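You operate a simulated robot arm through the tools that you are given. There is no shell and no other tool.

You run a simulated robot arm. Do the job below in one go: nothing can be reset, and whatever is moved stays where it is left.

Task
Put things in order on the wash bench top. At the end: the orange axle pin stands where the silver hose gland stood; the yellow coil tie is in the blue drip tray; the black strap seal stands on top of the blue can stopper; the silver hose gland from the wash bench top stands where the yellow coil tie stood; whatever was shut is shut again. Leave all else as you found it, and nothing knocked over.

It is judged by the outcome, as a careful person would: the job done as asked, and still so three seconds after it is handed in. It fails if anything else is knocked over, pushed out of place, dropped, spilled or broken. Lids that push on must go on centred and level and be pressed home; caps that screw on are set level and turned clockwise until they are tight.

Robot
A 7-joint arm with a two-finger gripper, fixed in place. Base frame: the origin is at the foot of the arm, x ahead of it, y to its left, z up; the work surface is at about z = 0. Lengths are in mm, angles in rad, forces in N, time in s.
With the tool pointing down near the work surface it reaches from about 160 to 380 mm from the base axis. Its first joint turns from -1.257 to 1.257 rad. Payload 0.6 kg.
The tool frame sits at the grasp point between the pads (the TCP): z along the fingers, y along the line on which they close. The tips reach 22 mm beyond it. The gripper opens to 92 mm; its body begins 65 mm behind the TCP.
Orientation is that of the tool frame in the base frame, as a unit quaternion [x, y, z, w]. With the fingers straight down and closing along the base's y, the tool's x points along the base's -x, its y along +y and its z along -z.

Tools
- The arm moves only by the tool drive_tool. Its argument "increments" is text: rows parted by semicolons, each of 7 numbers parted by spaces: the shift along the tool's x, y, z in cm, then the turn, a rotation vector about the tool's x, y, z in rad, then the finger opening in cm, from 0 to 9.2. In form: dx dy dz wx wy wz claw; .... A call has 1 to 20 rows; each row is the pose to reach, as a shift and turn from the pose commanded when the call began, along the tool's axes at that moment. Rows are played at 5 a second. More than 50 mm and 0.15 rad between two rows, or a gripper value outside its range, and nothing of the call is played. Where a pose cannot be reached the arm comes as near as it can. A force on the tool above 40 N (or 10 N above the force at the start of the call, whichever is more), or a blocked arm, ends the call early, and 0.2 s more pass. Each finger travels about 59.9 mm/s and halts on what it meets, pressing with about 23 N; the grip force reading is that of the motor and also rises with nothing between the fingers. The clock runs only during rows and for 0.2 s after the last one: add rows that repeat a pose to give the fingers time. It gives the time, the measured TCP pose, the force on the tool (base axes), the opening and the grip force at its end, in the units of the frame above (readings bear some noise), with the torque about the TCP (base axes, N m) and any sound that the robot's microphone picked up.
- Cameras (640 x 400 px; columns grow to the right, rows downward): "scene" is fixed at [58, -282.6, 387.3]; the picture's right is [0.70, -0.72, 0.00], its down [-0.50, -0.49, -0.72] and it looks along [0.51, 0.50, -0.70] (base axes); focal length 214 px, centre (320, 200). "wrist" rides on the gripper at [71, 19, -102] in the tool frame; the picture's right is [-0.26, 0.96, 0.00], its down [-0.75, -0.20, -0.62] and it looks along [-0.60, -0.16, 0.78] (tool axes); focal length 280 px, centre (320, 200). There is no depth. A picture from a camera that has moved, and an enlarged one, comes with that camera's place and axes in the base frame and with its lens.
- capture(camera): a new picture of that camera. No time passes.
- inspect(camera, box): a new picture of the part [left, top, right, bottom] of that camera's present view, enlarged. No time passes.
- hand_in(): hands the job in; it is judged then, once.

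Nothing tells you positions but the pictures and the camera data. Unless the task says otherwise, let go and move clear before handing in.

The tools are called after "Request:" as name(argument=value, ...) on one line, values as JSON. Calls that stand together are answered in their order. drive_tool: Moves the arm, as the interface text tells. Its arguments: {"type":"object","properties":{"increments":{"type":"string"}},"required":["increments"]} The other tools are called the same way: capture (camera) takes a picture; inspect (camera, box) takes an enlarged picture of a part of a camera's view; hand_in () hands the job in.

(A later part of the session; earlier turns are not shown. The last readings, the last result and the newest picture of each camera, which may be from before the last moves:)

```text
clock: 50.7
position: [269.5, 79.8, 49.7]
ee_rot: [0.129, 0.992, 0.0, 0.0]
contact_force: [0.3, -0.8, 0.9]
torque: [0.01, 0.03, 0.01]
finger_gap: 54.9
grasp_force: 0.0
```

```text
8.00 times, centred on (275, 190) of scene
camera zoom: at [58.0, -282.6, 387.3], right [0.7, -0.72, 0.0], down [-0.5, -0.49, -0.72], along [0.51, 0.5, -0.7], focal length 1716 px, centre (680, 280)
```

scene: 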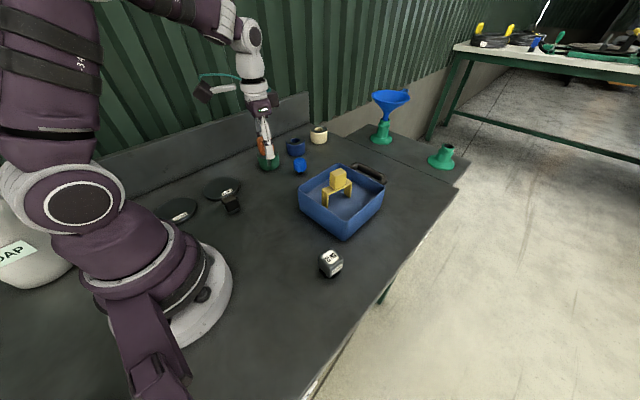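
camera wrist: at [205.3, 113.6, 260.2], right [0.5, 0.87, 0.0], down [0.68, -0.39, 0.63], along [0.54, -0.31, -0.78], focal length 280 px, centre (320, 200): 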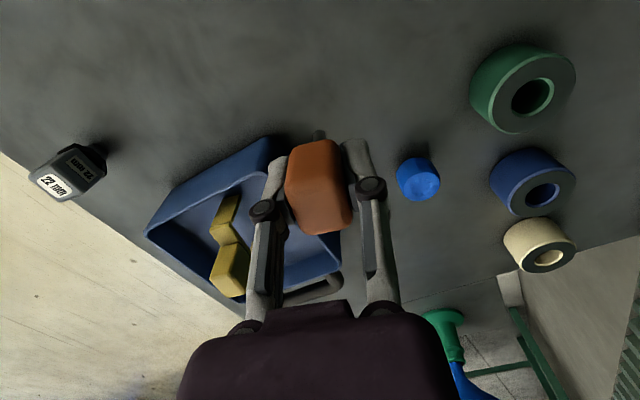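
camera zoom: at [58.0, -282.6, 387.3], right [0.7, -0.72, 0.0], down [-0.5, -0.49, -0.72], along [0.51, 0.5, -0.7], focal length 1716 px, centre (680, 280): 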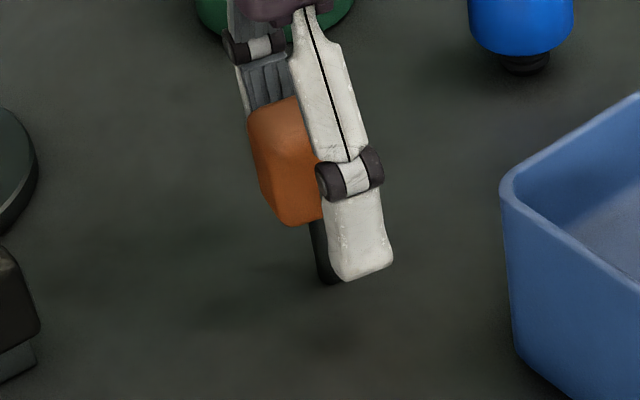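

The orange pin stands freely. I'll rise straight up, then move over the black strap seal at about (170, 120).

Request:
drive_tool(increments="0 0 -2 0 0 0 5.5; 0 0 -5 0 0 0 5.5; 0 0 -9 0 0 0 5.5; 0 0 -13 0 0 0 7; 2.7 0.35 -13 0 0 -0.06 8; 5.4 0.7 -13 0 0 -0.12 9.2; 8.1 1.05 -13 0 0 -0.18 9.2; 10.8 1.4 -13 0 0 -0.237 9.2; 10.8 1.4 -13 0 0 -0.237 9.2; 10.8 1.4 -13 0 0 -0.237 9.2")

Request:
capture(camera="wrist")

Request:
inspect(camera="wrist", box=[260, 40, 380, 150])

Request:
capture(camera="scene")

Request:
inspect(camera="scene", box=[200, 160, 310, 230])

```text
clock: 52.9
position: [166.1, 121.1, 179.2]
ee_rot: [0.01, 1.0, 0.0, 0.0]
contact_force: [0.3, 1.9, 0.0]
torque: [-0.03, 0.02, -0.03]
finger_gap: 92.1
grasp_force: 0.1
```

```text
taken
camera wrist: at [97.5, 141.0, 279.3], right [0.28, 0.96, 0.0], down [0.75, -0.22, 0.63], along [0.6, -0.17, -0.78], focal length 280 px, centre (320, 200)
```

wrist: 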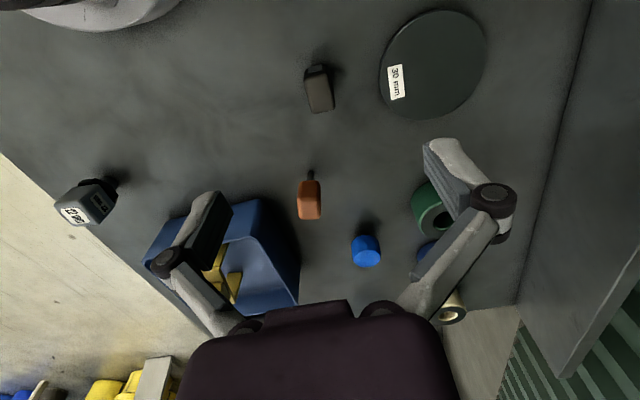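

```text
3.64 times, centred on (320, 95) of wrist
camera zoom: at [97.5, 141.0, 279.3], right [0.28, 0.96, 0.0], down [0.75, -0.22, 0.63], along [0.6, -0.17, -0.78], focal length 1020 px, centre (320, 582)
```

zoom: 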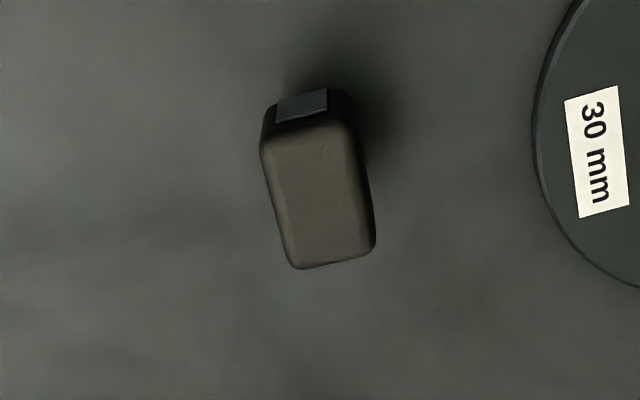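

```text
taken
```

scene: 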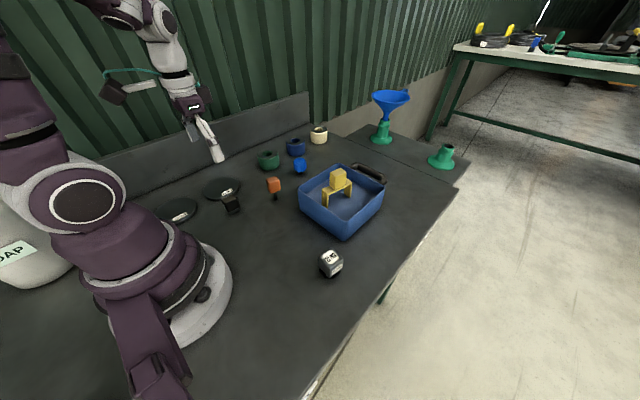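

```text
5.71 times, centred on (255, 195) of scene
camera zoom: at [57.9, -282.6, 387.3], right [0.7, -0.72, 0.0], down [-0.5, -0.49, -0.72], along [0.51, 0.5, -0.7], focal length 1226 px, centre (691, 229)
```

zoom: 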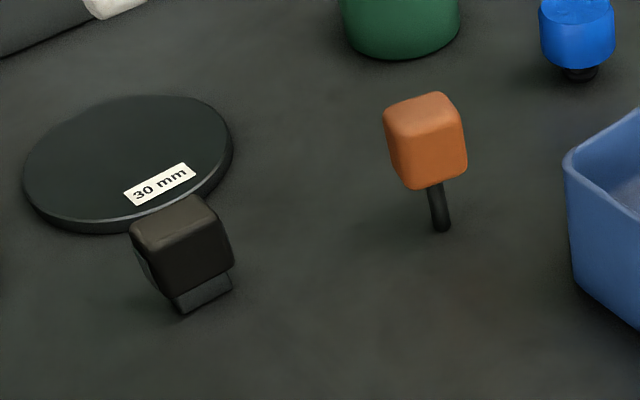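

The orange pin is upright. I'll look closely at the black strap seal's shape, and at the stopper's top, before gripping.

Request:
inspect(camera="scene", box=[215, 185, 250, 220])

Request:
inspect(camera="wrist", box=[290, 50, 350, 120])

Request:
inspect(camera="scene", box=[280, 145, 320, 185])

Request:
inspect(camera="wrist", box=[330, 215, 400, 285])

```text
11.43 times, centred on (232, 202) of scene
camera zoom: at [57.9, -282.6, 387.3], right [0.7, -0.72, 0.0], down [-0.5, -0.49, -0.72], along [0.51, 0.5, -0.7], focal length 2451 px, centre (1320, 171)
```

zoom: 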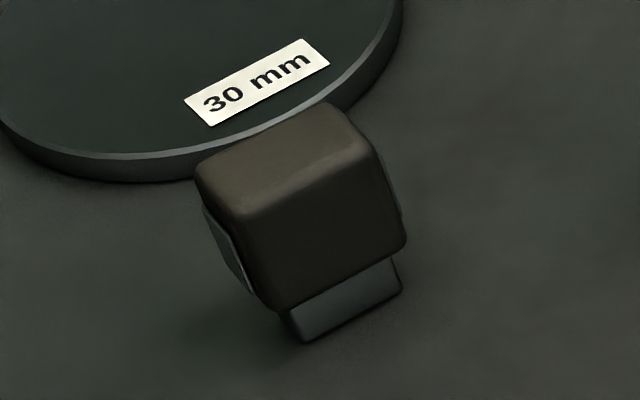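

```text
5.71 times, centred on (320, 85) of wrist
camera zoom: at [97.5, 141.0, 279.3], right [0.28, 0.96, 0.0], down [0.75, -0.22, 0.63], along [0.6, -0.17, -0.78], focal length 1602 px, centre (320, 857)
```

zoom: 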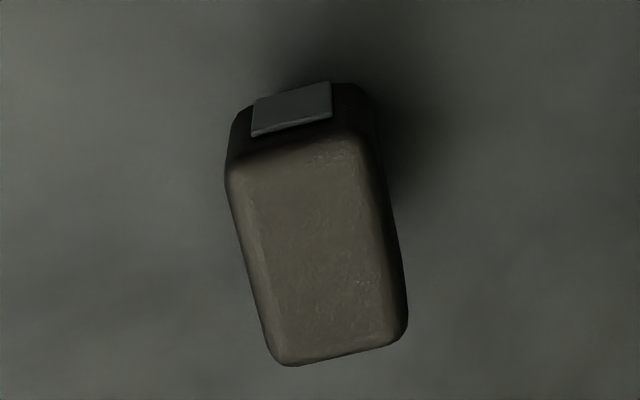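

```text
10.00 times, centred on (300, 165) of scene
camera zoom: at [57.9, -282.6, 387.3], right [0.7, -0.72, 0.0], down [-0.5, -0.49, -0.72], along [0.51, 0.5, -0.7], focal length 2145 px, centre (520, 550)
```

zoom: 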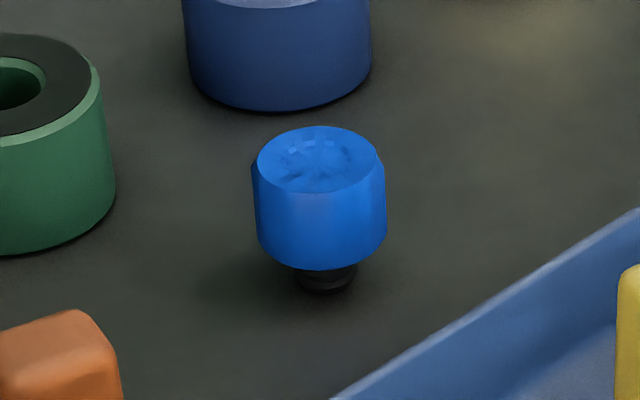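

```text
5.71 times, centred on (365, 250) of wrist
camera zoom: at [97.5, 141.0, 279.3], right [0.28, 0.96, 0.0], down [0.75, -0.22, 0.63], along [0.6, -0.17, -0.78], focal length 1602 px, centre (63, -86)
```

zoom: 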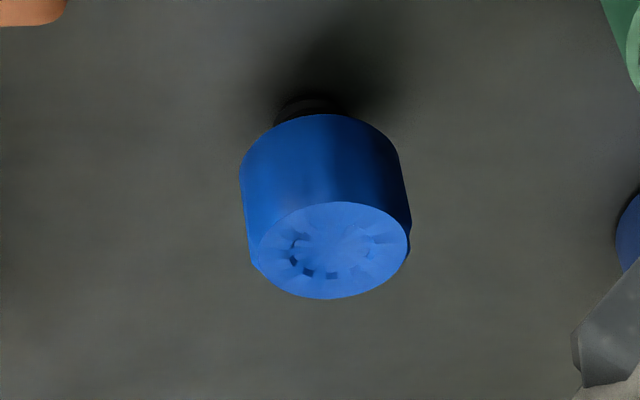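

The black seal is a block on a grey strap base. I can grip it cleanly on its ±y faces, about 20 mm apart. The stopper is at about (390, 121), r ≈ 408, past the straight-down reach, so I'll need to tilt the tool outward. I'll test that reach empty before picking anything up.

Request:
drive_tool(increments="-3.3 0 0 0 0 -0.06 6; -6.6 0 0 0 0 -0.12 5; -9.9 0 0 0 0 -0.18 5; -13.2 0 0 0 0 -0.24 5; -16.5 0 0.5 0 0 -0.30 5; -19.2 0 1.0 0 0 -0.32 5; -19.2 0 1.0 0 0 -0.32 5; -19.2 0 1.0 0 0 -0.32 5")

Request:
drive_tool(increments="0 0 0 0 -0.1 0 5; 0 0 0 0 -0.2 0 5; 0 0 0 0 -0.3 0 5; 0 0 0 0 -0.36 0 5; 0 0 0 0 -0.36 0 5; 0 0 0 0 -0.36 0 5")

Request:
capture(camera="wrist")

Request:
capture(camera="scene")

```text
clock: 54.7
position: [351.4, 111.4, 167.2]
ee_rot: [-0.151, 0.989, 0.0, 0.0]
contact_force: [-0.3, 0.0, 0.0]
torque: [0.01, 0.0, 0.03]
finger_gap: 49.9
grasp_force: 0.1
out of reach, approached as far as the arm can: row 6, 7, 8
```

```text
clock: 56.1
position: [352.6, 112.9, 167.8]
ee_rot: [-0.148, 0.973, 0.027, 0.177]
contact_force: [0.7, 0.2, -0.4]
torque: [0.01, 0.01, 0.03]
finger_gap: 50.4
grasp_force: 0.2
```

```text
taken
camera wrist: at [250.6, 100.5, 238.1], right [-0.05, 0.99, 0.09], down [0.52, -0.05, 0.85], along [0.85, 0.09, -0.52], focal length 280 px, centre (320, 200)
```

wrist: 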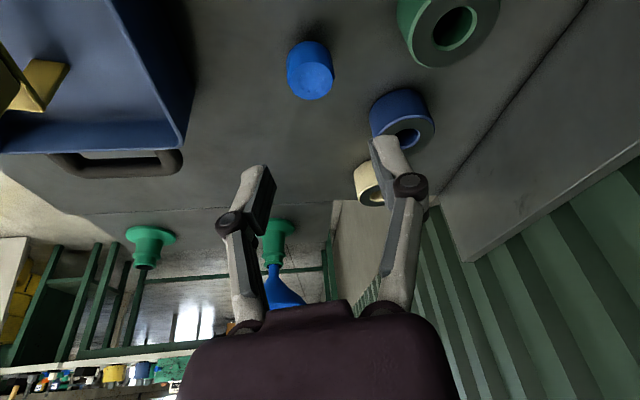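

```text
taken
```

scene: 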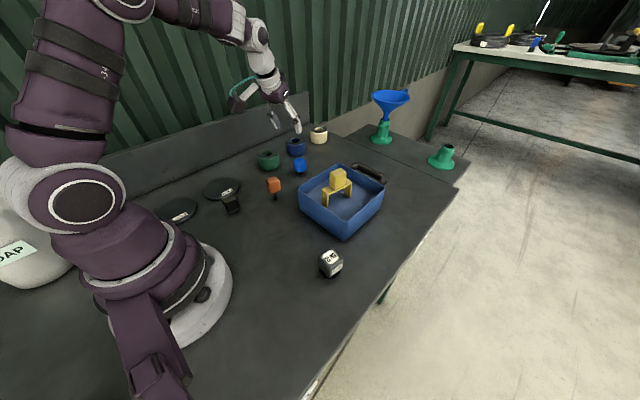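

With the tilt, the pose is held without any reach warning. I'll use this view to measure the stopper precisely.

Request:
inspect(camera="wrist", box=[270, 30, 350, 110])

Request:
drive_tool(increments="-1.5 0 0.5 0 0 0 5; -3.0 0 1.0 0 0 0 5; -3.5 0 1.5 0 0 0 5; -3.5 0 1.5 0 0 0 5; -3.5 0 1.5 0 0 0 5")

Request:
capture(camera="wrist")

Request:
inspect(camera="wrist", box=[270, 20, 390, 130])

```text
5.00 times, centred on (310, 70) of wrist
camera zoom: at [250.6, 100.5, 238.1], right [-0.05, 0.99, 0.09], down [0.52, -0.05, 0.85], along [0.85, 0.09, -0.52], focal length 1402 px, centre (370, 850)
```

zoom: 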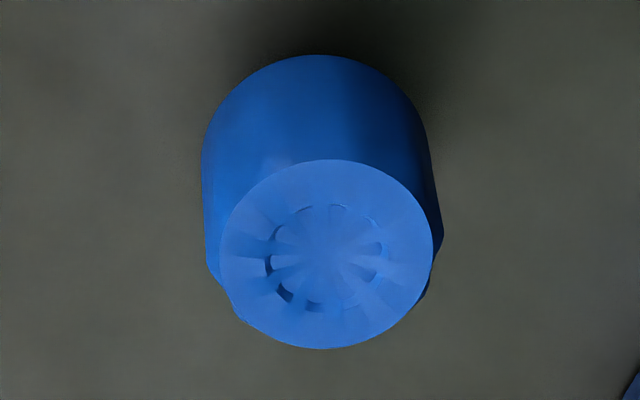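

```text
clock: 57.3
position: [390.2, 126.6, 166.1]
ee_rot: [-0.147, 0.973, 0.027, 0.177]
contact_force: [-1.0, -0.4, 0.8]
torque: [-0.02, 0.01, -0.02]
finger_gap: 49.9
grasp_force: 0.1
```

```text
taken
camera wrist: at [288.4, 113.2, 235.9], right [-0.05, 0.99, 0.09], down [0.52, -0.05, 0.85], along [0.85, 0.09, -0.52], focal length 280 px, centre (320, 200)
```

wrist: 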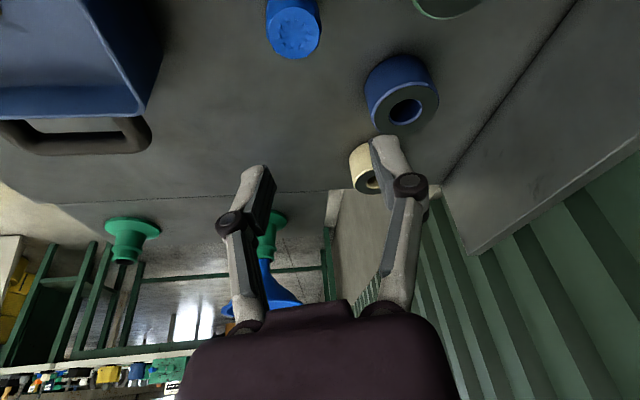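

```text
3.64 times, centred on (330, 75) of wrist
camera zoom: at [288.4, 113.2, 235.9], right [-0.05, 0.99, 0.09], down [0.52, -0.05, 0.85], along [0.85, 0.09, -0.52], focal length 1020 px, centre (284, 654)
```

zoom: 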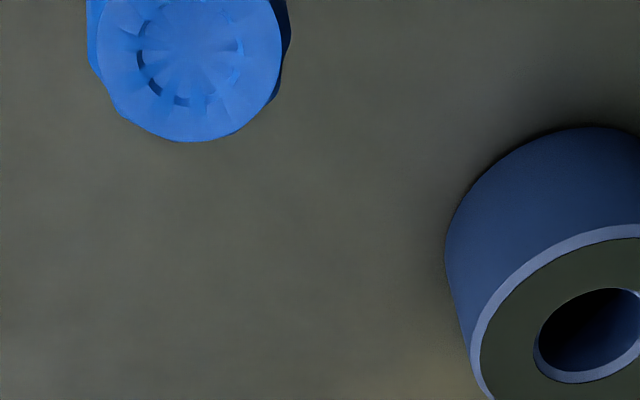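

The tilted reach to the stopper works. Its top is about 35 mm across, at (392, 119.5), z ≈ 38–40. Keeping the tilt, I'll go back above the black seal with the yaw matched to its faces.

Request:
drive_tool(increments="3.4 1.0 -1.0 0.0205 0 0.0546 5; 6.8 2.0 -2.0 0.041 0 0.1092 5; 10.2 3.0 -3.0 0.0616 0 0.1638 5; 13.6 4.0 -4.0 0.0822 0 0.2184 5; 17.0 5.0 -5.0 0.1028 0 0.273 5; 20.44 5.99 -6.05 0.1233 0 0.3276 5; 20.44 5.99 -6.05 0.1233 0 0.3276 5; 20.44 5.99 -6.05 0.1233 0 0.3276 5")

Request:
capture(camera="wrist")

Request:
capture(camera="scene")

```text
clock: 59.1
position: [167.4, 117.8, 150.5]
ee_rot: [0.024, 0.983, -0.005, 0.18]
contact_force: [0.0, -0.3, -0.2]
torque: [-0.01, -0.02, 0.0]
finger_gap: 50.1
grasp_force: 0.1
```

```text
taken
camera wrist: at [67.4, 141.8, 219.4], right [0.29, 0.95, 0.09], down [0.47, -0.23, 0.85], along [0.83, -0.2, -0.52], focal length 280 px, centre (320, 200)
```

wrist: 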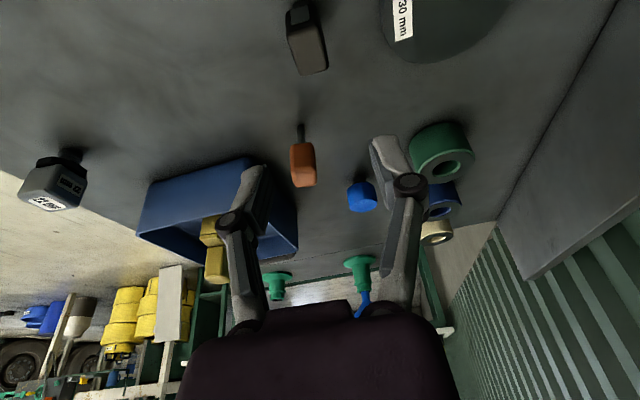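

```text
taken
```

scene: 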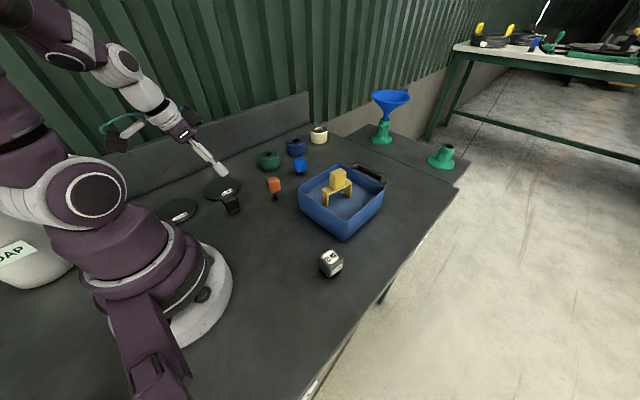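

Request:
inspect(camera="wrist", box=[260, 0, 360, 90])

Request:
inspect(camera="scene", box=[190, 140, 260, 225])

```text
4.44 times, centred on (310, 45) of wrist
camera zoom: at [67.4, 141.8, 219.4], right [0.29, 0.95, 0.09], down [0.47, -0.23, 0.85], along [0.83, -0.2, -0.52], focal length 1246 px, centre (364, 889)
```

zoom: 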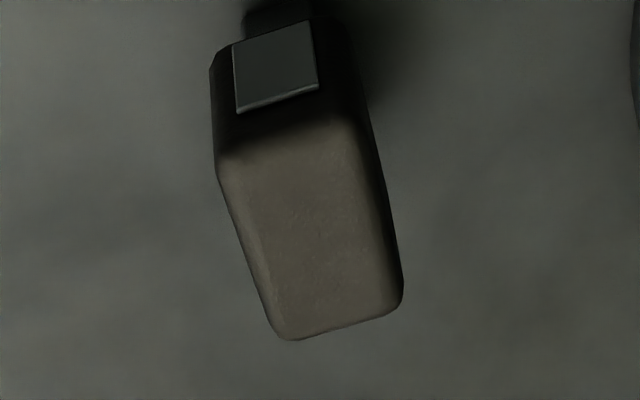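

```text
4.71 times, centred on (225, 182) of scene
camera zoom: at [57.9, -282.6, 387.3], right [0.7, -0.72, 0.0], down [-0.5, -0.49, -0.72], along [0.51, 0.5, -0.7], focal length 1009 px, centre (767, 282)
```

zoom: 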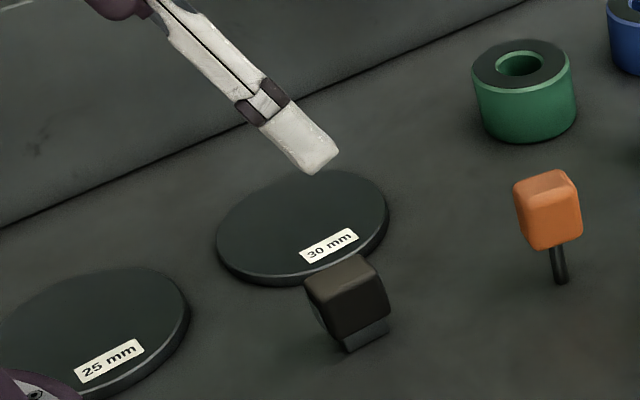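

The seal is at (171.0, 119.6) with yaw ≈ -0.02, its top at z ≈ 44.5, and it measures about 26 x 19.5 mm. I'll fine-tune the yaw and descend partway with the tilt kept.

Request:
drive_tool(increments="0.8 0.1 2.3 -0.004 0 -0.01 5; 1.6 0.2 4.7 -0.0106 0 -0.0281 5; 2.4 0.2 7.0 -0.0106 0 -0.0281 5; 2.4 0.2 7.0 -0.0106 0 -0.0281 5; 2.4 0.2 7.0 -0.0106 0 -0.0281 5")

Request:
capture(camera="wrist")

Request:
inspect(camera="wrist", box=[230, 50, 410, 200])

Request:
inspect(camera="scene", box=[190, 140, 260, 225])

```text
clock: 60.3
position: [168.3, 121.9, 75.1]
ee_rot: [0.009, 0.984, -0.001, 0.179]
contact_force: [0.3, 0.2, -0.7]
torque: [-0.01, 0.01, -0.01]
finger_gap: 50.1
grasp_force: 0.0
```

```text
taken
camera wrist: at [68.7, 143.1, 144.9], right [0.26, 0.96, 0.09], down [0.48, -0.21, 0.85], along [0.84, -0.18, -0.52], focal length 280 px, centre (320, 200)
```

wrist: 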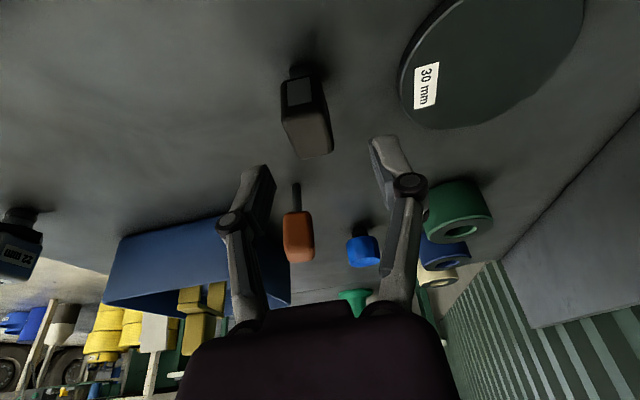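

```text
2.67 times, centred on (320, 125) of wrist
camera zoom: at [68.7, 143.1, 144.9], right [0.26, 0.96, 0.09], down [0.48, -0.21, 0.85], along [0.84, -0.18, -0.52], focal length 748 px, centre (320, 400)
```

zoom: 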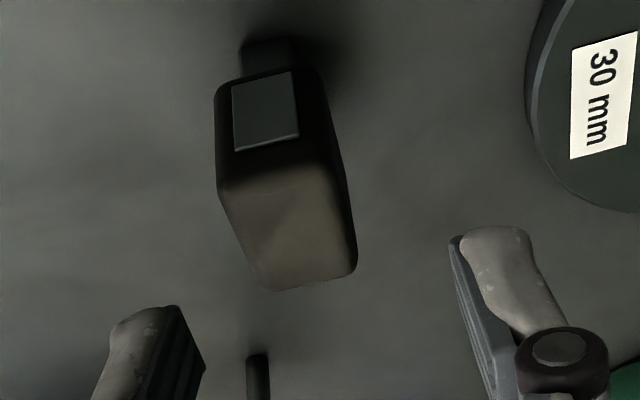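

```text
4.71 times, centred on (225, 182) of scene
camera zoom: at [58.0, -282.6, 387.3], right [0.7, -0.72, 0.0], down [-0.5, -0.49, -0.72], along [0.51, 0.5, -0.7], focal length 1009 px, centre (767, 282)
```

zoom: 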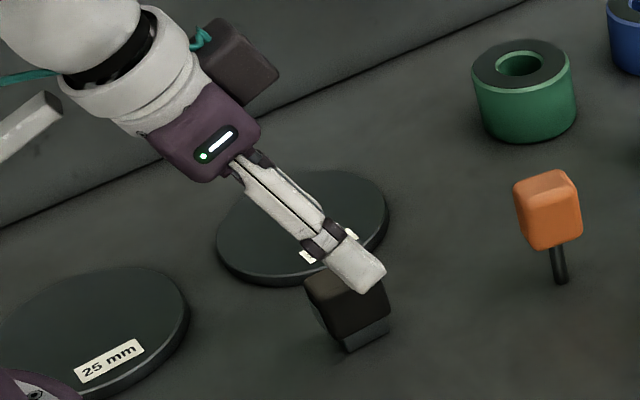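

Request:
inspect(camera="wrist", box=[270, 60, 350, 170])

```text
3.64 times, centred on (310, 115) of wrist
camera zoom: at [68.7, 143.1, 144.9], right [0.26, 0.96, 0.09], down [0.48, -0.21, 0.85], along [0.84, -0.18, -0.52], focal length 1020 px, centre (356, 509)
```

zoom: 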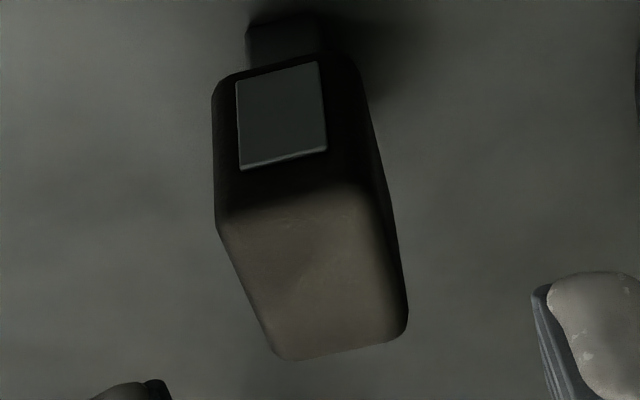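

Zoomed in, the seal centre is y = 119.5 and x = 170.6. I'll shift across 2.8 mm and descend to grip height with the fingers open 50 mm.

Request:
drive_tool(increments="0 -0.28 0 0 0 0 5; 0.5 -0.28 1.4 0 0 0 5; 1.0 -0.28 2.8 0 0 0 5; 1.38 -0.28 3.68 0 0 0 5; 1.38 -0.28 3.68 0 0 0 5; 1.38 -0.28 3.68 0 0 0 4.0; 1.38 -0.28 3.68 0 0 0 3.5; 1.38 -0.28 3.68 0 0 0 3.5")

Request:
capture(camera="wrist")

Request:
inspect(camera="wrist", box=[230, 80, 410, 230])

Request:
inspect(camera="scene", box=[200, 160, 260, 220])

```text
clock: 62.1
position: [171.0, 119.2, 37.6]
ee_rot: [0.01, 0.984, -0.002, 0.178]
contact_force: [0.3, 0.1, -0.5]
torque: [0.01, 0.0, 0.01]
finger_gap: 34.8
grasp_force: 0.0
```

```text
taken
camera wrist: at [70.1, 140.1, 107.3], right [0.26, 0.96, 0.09], down [0.48, -0.21, 0.85], along [0.84, -0.18, -0.52], focal length 280 px, centre (320, 200)
```

wrist: 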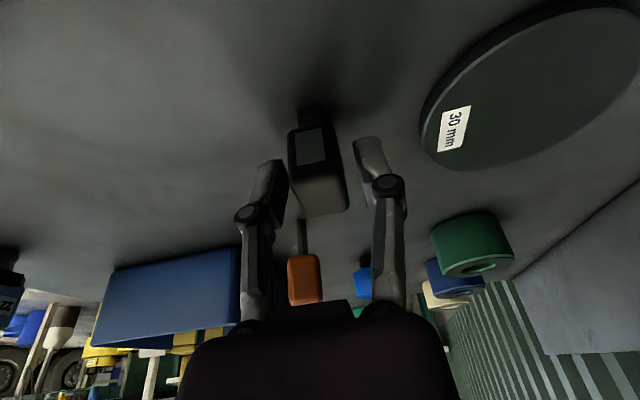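

```text
2.67 times, centred on (320, 155) of wrist
camera zoom: at [70.1, 140.1, 107.3], right [0.26, 0.96, 0.09], down [0.48, -0.21, 0.85], along [0.84, -0.18, -0.52], focal length 748 px, centre (320, 320)
```

zoom: 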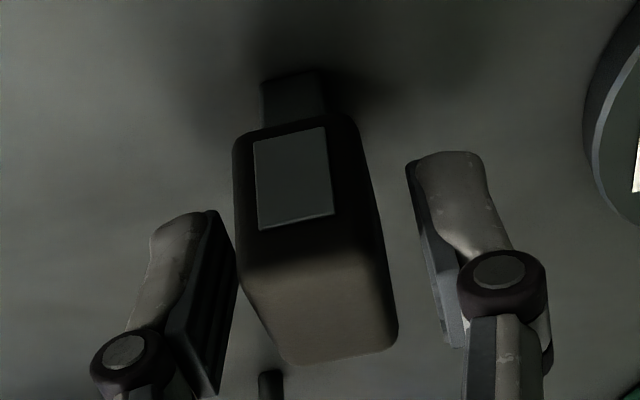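

```text
6.67 times, centred on (230, 190) of scene
camera zoom: at [58.0, -282.6, 387.3], right [0.7, -0.72, 0.0], down [-0.5, -0.49, -0.72], along [0.51, 0.5, -0.7], focal length 1430 px, centre (920, 267)
```

zoom: 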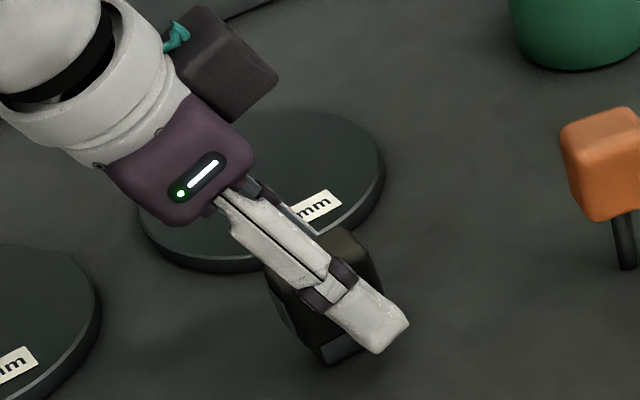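

The tool is centred on the seal at (172, 119.3, 36.8). I'll close gently.

Request:
drive_tool(increments="0 0 0 0 0 0 3.0; 0 0 0 0 0 0 2.6; 0 0 0 0 0 0 2.3; 0 0 0 0 0 0 2.0; 0 0 0 0 0 0 1.2; 0 0 0 0 0 0 1.2; 0 0 0 0 0 0 1.2")

Request:
inspect(camera="wrist", box=[230, 80, 410, 230])

```text
clock: 63.7
position: [170.0, 120.0, 37.8]
ee_rot: [0.009, 0.984, -0.002, 0.179]
contact_force: [1.2, 0.4, 1.7]
torque: [0.0, 0.01, -0.03]
finger_gap: 20.7
grasp_force: 22.8
```

```text
2.67 times, centred on (320, 155) of wrist
camera zoom: at [70.1, 140.1, 107.3], right [0.26, 0.96, 0.09], down [0.48, -0.21, 0.85], along [0.84, -0.18, -0.52], focal length 748 px, centre (320, 320)
```

zoom: 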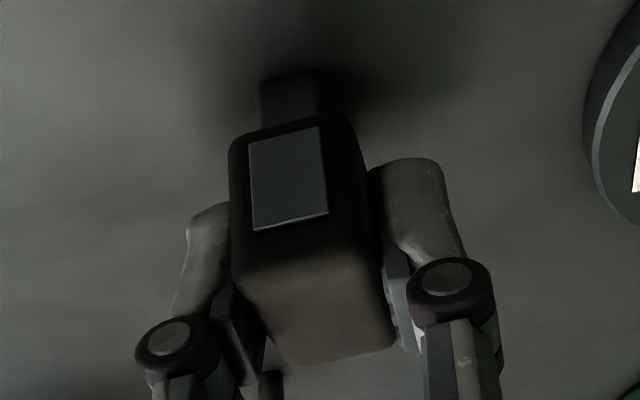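

The seal is gripped at 20.7 mm. I'll lift it straight up and check.

Request:
drive_tool(increments="-0.35 0 -0.94 0 0 0 1.2; -1.06 0 -2.8 0 0 0 1.2; -2.1 0 -5.6 0 0 0 1.2; -3.17 0 -8.4 0 0 0 1.2; -4.2 0 -11.2 0 0 0 1.2; -4.2 0 -11.2 0 0 0 1.2")

Request:
inspect(camera="wrist", box=[230, 80, 410, 230])

Request:
inspect(camera="scene", box=[180, 100, 290, 220])

```text
clock: 65.1
position: [169.0, 117.3, 157.8]
ee_rot: [0.009, 0.984, -0.002, 0.179]
contact_force: [0.2, 0.2, 0.5]
torque: [0.0, -0.04, -0.01]
finger_gap: 20.9
grasp_force: 23.0
```

```text
2.67 times, centred on (320, 155) of wrist
camera zoom: at [69.1, 138.4, 227.7], right [0.26, 0.96, 0.09], down [0.48, -0.21, 0.85], along [0.84, -0.18, -0.52], focal length 748 px, centre (320, 320)
```

zoom: 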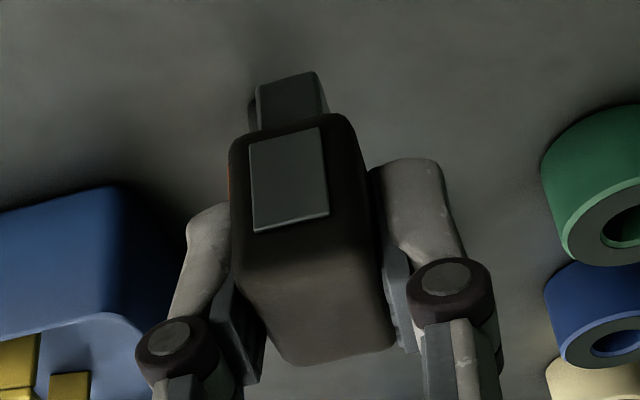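

```text
3.33 times, centred on (235, 160) of scene
camera zoom: at [57.9, -282.6, 387.3], right [0.7, -0.72, 0.0], down [-0.5, -0.49, -0.72], along [0.51, 0.5, -0.7], focal length 715 px, centre (603, 333)
```

zoom: 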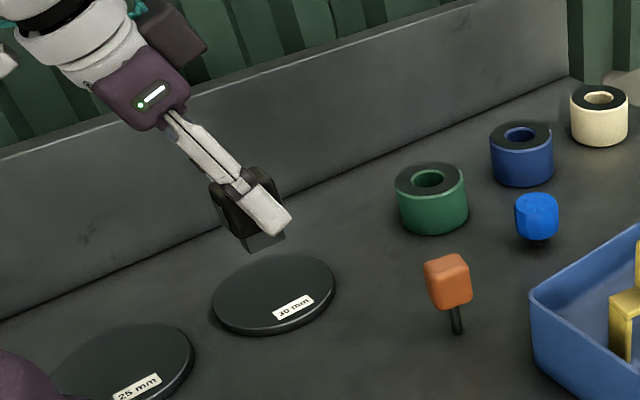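

The seal lifted cleanly and is upright. I'll carry it to above the stopper, turning the tilt into the radial direction.

Request:
drive_tool(increments="-3.3 0.1 1.55 -0.0187 0 -0.0496 1.2; -6.6 0.2 3.1 -0.0373 0 -0.0992 1.2; -9.9 0.3 4.65 -0.056 0 -0.1488 1.2; -13.2 0.4 6.2 -0.0747 0 -0.1984 1.2; -16.5 0.5 7.75 -0.0933 0 -0.248 1.2; -19.89 0.54 9.3 -0.112 0 -0.2976 1.2; -19.89 0.54 9.3 -0.112 0 -0.2976 1.2; -19.89 0.54 9.3 -0.112 0 -0.2976 1.2; -19.89 0.54 9.3 -0.112 0 -0.2976 1.2")

Request:
capture(camera="wrist")

Request:
inspect(camera="wrist", box=[230, 0, 410, 150])

Request:
capture(camera="scene")

Request:
inspect(camera="scene", box=[260, 90, 340, 185])

```text
clock: 67.1
position: [390.1, 121.2, 140.2]
ee_rot: [-0.146, 0.973, 0.026, 0.176]
contact_force: [0.8, -0.1, 0.6]
torque: [0.0, -0.01, -0.01]
finger_gap: 20.7
grasp_force: 23.5
```

```text
taken
camera wrist: at [288.1, 107.8, 210.1], right [-0.05, 0.99, 0.09], down [0.52, -0.05, 0.85], along [0.85, 0.09, -0.52], focal length 280 px, centre (320, 200)
```

wrist: 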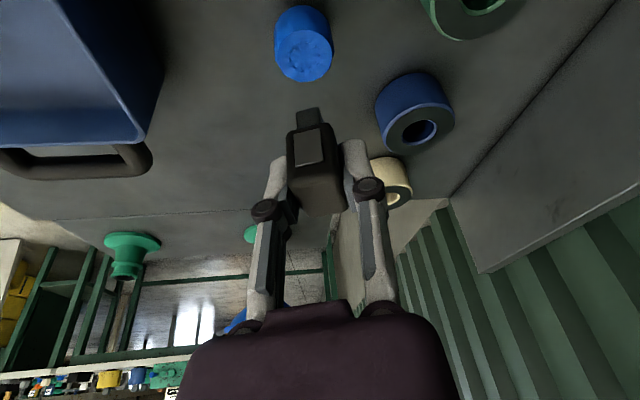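

```text
2.67 times, centred on (320, 75) of wrist
camera zoom: at [288.1, 107.8, 210.1], right [-0.05, 0.99, 0.09], down [0.52, -0.05, 0.85], along [0.85, 0.09, -0.52], focal length 748 px, centre (320, 533)
```

zoom: 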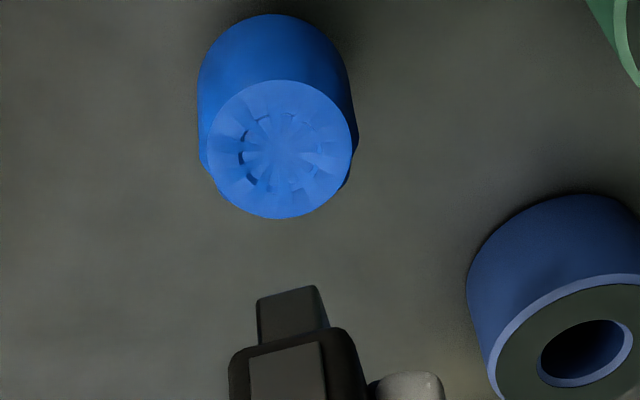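

```text
taken
```

scene: 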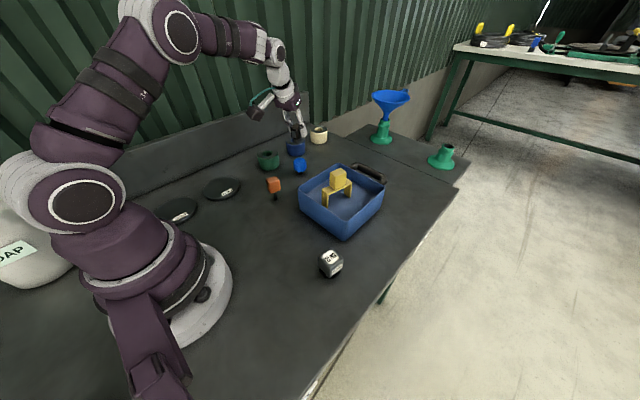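

```text
4.21 times, centred on (300, 138) of scene
camera zoom: at [58.0, -282.6, 387.3], right [0.7, -0.72, 0.0], down [-0.5, -0.49, -0.72], along [0.51, 0.5, -0.7], focal length 903 px, centre (404, 463)
```

zoom: 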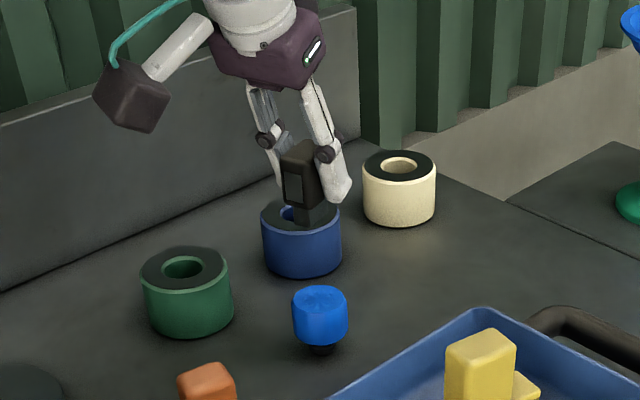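

The stopper centre is at (392.6, 119.3) with its top at z ≈ 39, agreed across three views. The seal's foot is centred about 1.4 mm inward of the tool point. I'll line up and descend to about 6 mm above contact.

Request:
drive_tool(increments="-0.1 -0.05 1.2 0 0 0 1.2; 0.4 -0.08 2.4 0 0 0 1.2; 0.9 -0.08 3.6 0 0 0 1.2; 1.4 -0.08 4.7 0 0 0 1.2; 1.75 -0.08 5.3 0 0 0 1.2; 1.75 -0.08 5.3 0 0 0 1.2; 1.75 -0.08 5.3 0 0 0 1.2")

Request:
capture(camera="wrist")

Request:
inspect(camera="wrist", box=[230, 50, 410, 200])

Request:
inspect(camera="scene", box=[270, 125, 330, 185])

```text
clock: 68.7
position: [392.9, 121.0, 85.2]
ee_rot: [-0.146, 0.973, 0.026, 0.177]
contact_force: [1.1, -0.4, 0.1]
torque: [0.02, 0.02, -0.02]
finger_gap: 21.0
grasp_force: 22.6
```

```text
taken
camera wrist: at [291.1, 107.6, 154.8], right [-0.05, 0.99, 0.09], down [0.52, -0.05, 0.85], along [0.85, 0.09, -0.52], focal length 280 px, centre (320, 200)
```

wrist: 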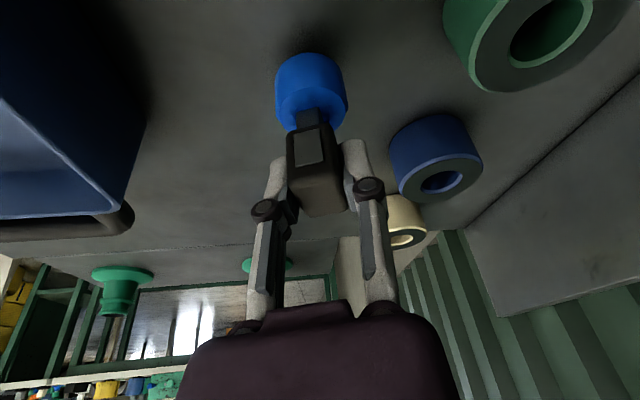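

```text
2.67 times, centred on (320, 125) of wrist
camera zoom: at [291.1, 107.6, 154.8], right [-0.05, 0.99, 0.09], down [0.52, -0.05, 0.85], along [0.85, 0.09, -0.52], focal length 748 px, centre (320, 400)
```

zoom: 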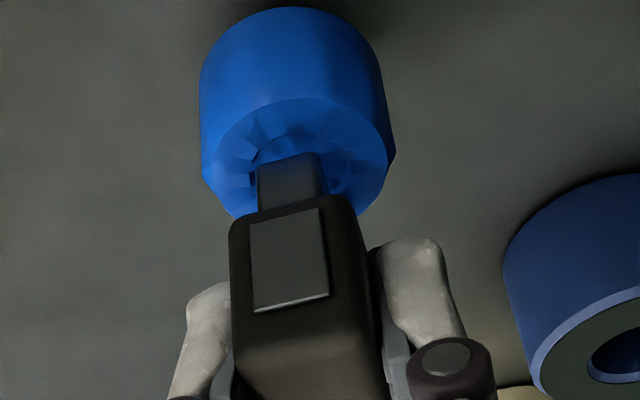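

```text
6.67 times, centred on (300, 155) of scene
camera zoom: at [58.0, -282.6, 387.3], right [0.7, -0.72, 0.0], down [-0.5, -0.49, -0.72], along [0.51, 0.5, -0.7], focal length 1430 px, centre (453, 500)
```

zoom: 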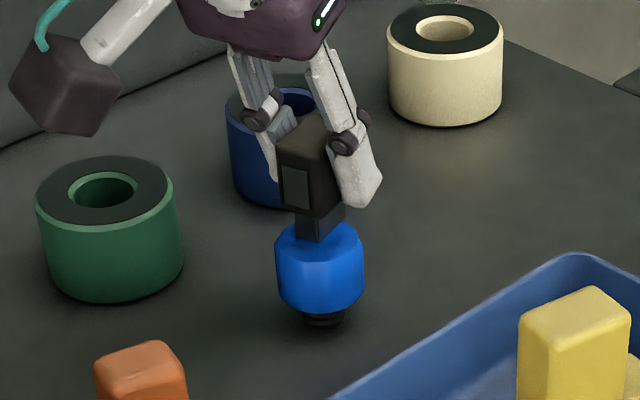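

The seal is centred over the stopper within about 1 mm, with an 8 mm gap. I'll lower slowly.

Request:
drive_tool(increments="0.07 0 0.19 0 0 0 1.2; 0.14 0 0.37 0 0 0 1.2; 0.2 0 0.53 0 0 0 1.2; 0.2 0 0.53 0 0 0 1.2")

Request:
inspect(camera="wrist", box=[230, 50, 410, 200])

Request:
inspect(camera="scene", box=[280, 140, 320, 180])

```text
clock: 69.7
position: [392.5, 120.3, 80.4]
ee_rot: [-0.147, 0.973, 0.027, 0.179]
contact_force: [-0.2, -0.4, 13.7]
torque: [0.01, 0.0, 0.01]
finger_gap: 20.8
grasp_force: 22.8
```

```text
2.67 times, centred on (320, 125) of wrist
camera zoom: at [290.5, 107.6, 149.5], right [-0.05, 0.99, 0.09], down [0.52, -0.05, 0.85], along [0.85, 0.09, -0.52], focal length 748 px, centre (320, 400)
```

zoom: 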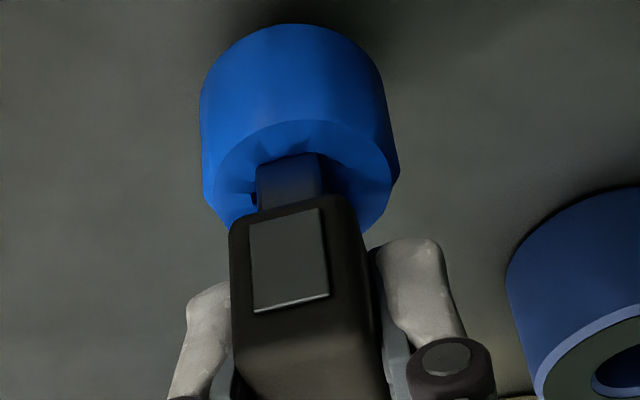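

```text
10.00 times, centred on (300, 160) of scene
camera zoom: at [57.9, -282.6, 387.3], right [0.7, -0.72, 0.0], down [-0.5, -0.49, -0.72], along [0.51, 0.5, -0.7], focal length 2145 px, centre (520, 600)
```

zoom: 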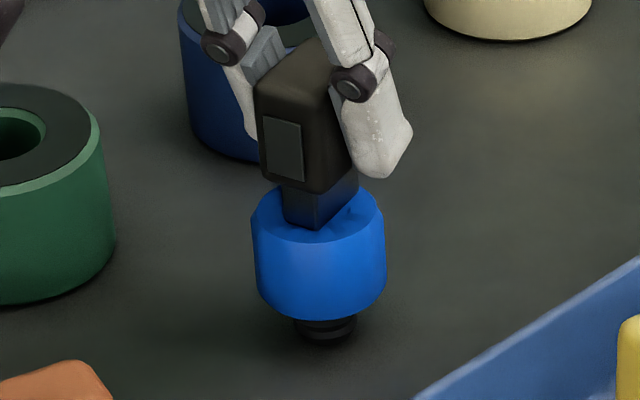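

It touched down at 13.7 N, with the stopper top at z ≈ 42, and it's centred and level. I'll ease the force before letting go.

Request:
drive_tool(increments="-0.007 0 -0.019 0 0 0 1.2; -0.014 0 -0.037 0 0 0 1.2; -0.014 0 -0.037 0 0 0 1.2")

```text
clock: 70.5
position: [393.0, 119.9, 80.7]
ee_rot: [-0.146, 0.973, 0.027, 0.177]
contact_force: [0.8, -0.8, 10.6]
torque: [-0.03, -0.07, 0.01]
finger_gap: 20.8
grasp_force: 23.3
```

Request:
drive_tool(increments="-0.007 0 -0.019 0 0 0 1.2; -0.011 0 -0.028 0 0 0 1.2; -0.011 0 -0.028 0 0 0 1.2")

```text
clock: 71.3
position: [391.4, 118.3, 80.0]
ee_rot: [-0.146, 0.973, 0.027, 0.178]
contact_force: [0.9, 0.4, 9.7]
torque: [0.03, -0.08, -0.01]
finger_gap: 20.6
grasp_force: 23.1
```

Request:
drive_tool(increments="-0.007 0 -0.019 0 0 0 1.2; -0.011 0 -0.028 0 0 0 1.2; -0.011 0 -0.028 0 0 0 1.2")

Request:
inspect(camera="scene", box=[280, 140, 320, 180])

```text
clock: 72.1
position: [391.6, 120.5, 79.8]
ee_rot: [-0.146, 0.973, 0.027, 0.177]
contact_force: [1.3, -0.1, 3.4]
torque: [0.0, -0.03, -0.02]
finger_gap: 21.0
grasp_force: 22.8
```

```text
10.00 times, centred on (300, 160) of scene
camera zoom: at [57.9, -282.6, 387.3], right [0.7, -0.72, 0.0], down [-0.5, -0.49, -0.72], along [0.51, 0.5, -0.7], focal length 2145 px, centre (520, 600)
```

zoom: 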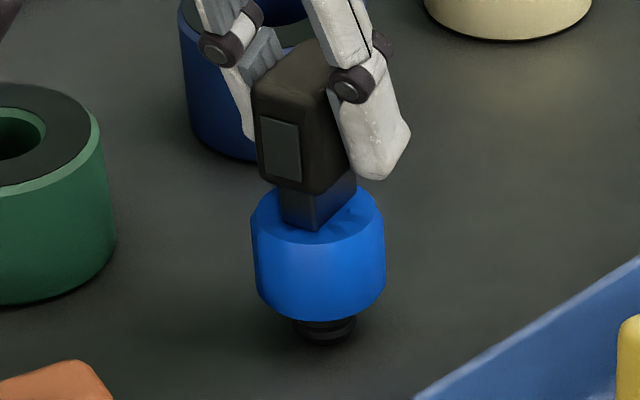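

The seal's foot, about 24 x 12 mm, lies fully within the 35 mm stopper top and contact is light. I'll open in small steps.

Request:
drive_tool(increments="0 0 0 0 0 0 2.12; 0 0 0 0 0 0 2.2; 0 0 0 0 0 0 2.4; 0 0 0 0 0 0 2.8; 0 0 0 0 0 0 3.4; 0 0 0 0 0 0 4.0; 0 0 0 0 0 0 4.0")

Request:
inspect(camera="scene", box=[280, 140, 320, 180])

Request:
inspect(camera="wrist", box=[230, 50, 410, 200])

```text
clock: 73.7
position: [391.4, 119.3, 79.9]
ee_rot: [-0.147, 0.973, 0.027, 0.176]
contact_force: [-0.5, -0.3, 0.4]
torque: [0.01, 0.02, 0.01]
finger_gap: 40.3
grasp_force: 0.0
```

```text
10.00 times, centred on (300, 160) of scene
camera zoom: at [58.0, -282.6, 387.3], right [0.7, -0.72, 0.0], down [-0.5, -0.49, -0.72], along [0.51, 0.5, -0.7], focal length 2145 px, centre (520, 600)
```

zoom: 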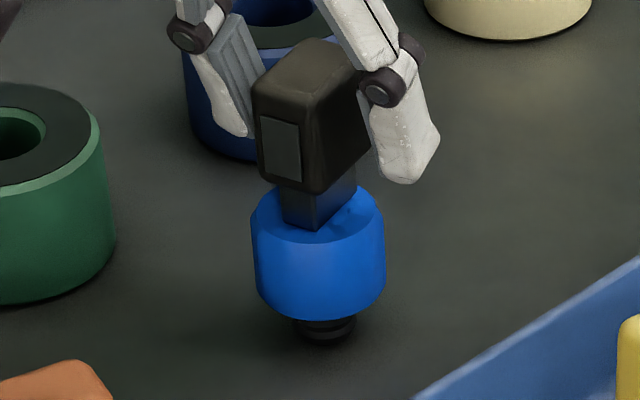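

```text
2.67 times, centred on (320, 125) of wrist
camera zoom: at [289.7, 107.3, 150.1], right [-0.05, 0.99, 0.09], down [0.52, -0.05, 0.85], along [0.85, 0.09, -0.52], focal length 748 px, centre (320, 400)
```

zoom: 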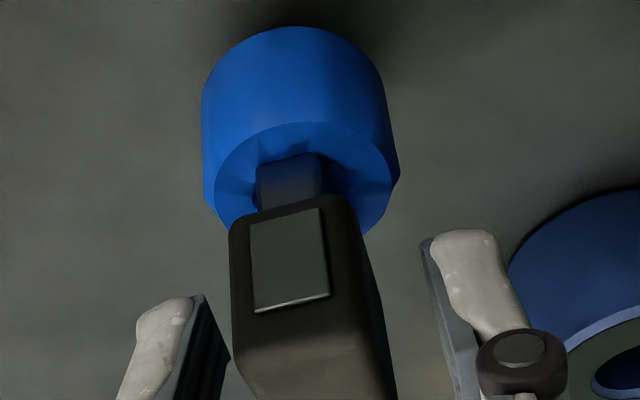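

The seal stands freely on the stopper. I'll open a little more and back straight out along the fingers.

Request:
drive_tool(increments="0 0 0 0 0 0 5.0; 0 0 -1.0 0 0 0 5.5; 0 0 -3.0 0 0 0 5.5; 0 0 -6.0 0 0 0 5.5; 0 0 -9.5 0 0 0 5.5; 0 0 -13.0 0 0 0 5.5; 0 0 -13.0 0 0 0 5.5")

Request:
capture(camera="scene")

Request:
inspect(camera="scene", box=[270, 130, 330, 185])

Request:
capture(camera="wrist")

```text
clock: 75.3
position: [348.2, 104.7, 203.5]
ee_rot: [-0.146, 0.973, 0.026, 0.177]
contact_force: [0.1, -0.3, -0.5]
torque: [-0.01, 0.01, 0.01]
finger_gap: 55.3
grasp_force: 0.1
```

```text
taken
```

scene: 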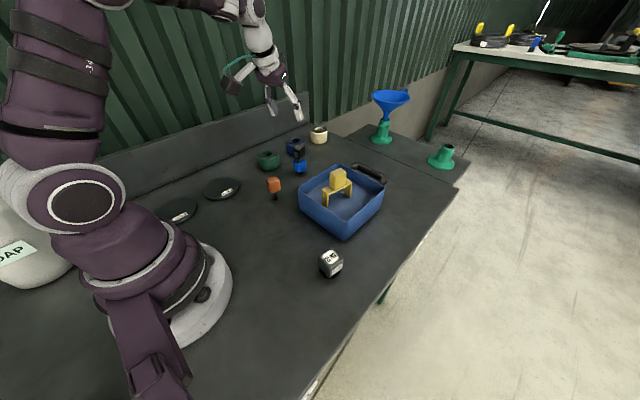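

```text
7.27 times, centred on (300, 158) of scene
camera zoom: at [57.9, -282.6, 387.3], right [0.7, -0.72, 0.0], down [-0.5, -0.49, -0.72], along [0.51, 0.5, -0.7], focal length 1560 px, centre (466, 509)
```

zoom: 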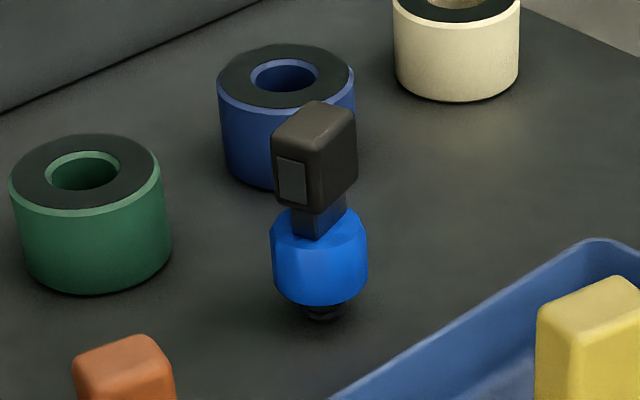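

```text
taken
camera wrist: at [246.3, 92.4, 272.2], right [-0.05, 0.99, 0.09], down [0.52, -0.05, 0.85], along [0.85, 0.09, -0.52], focal length 280 px, centre (320, 200)
```

wrist: 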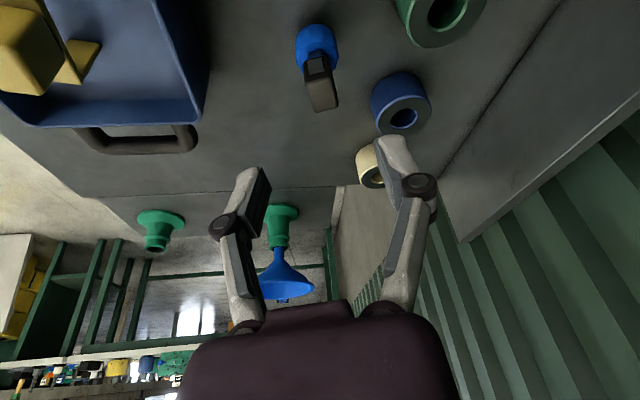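

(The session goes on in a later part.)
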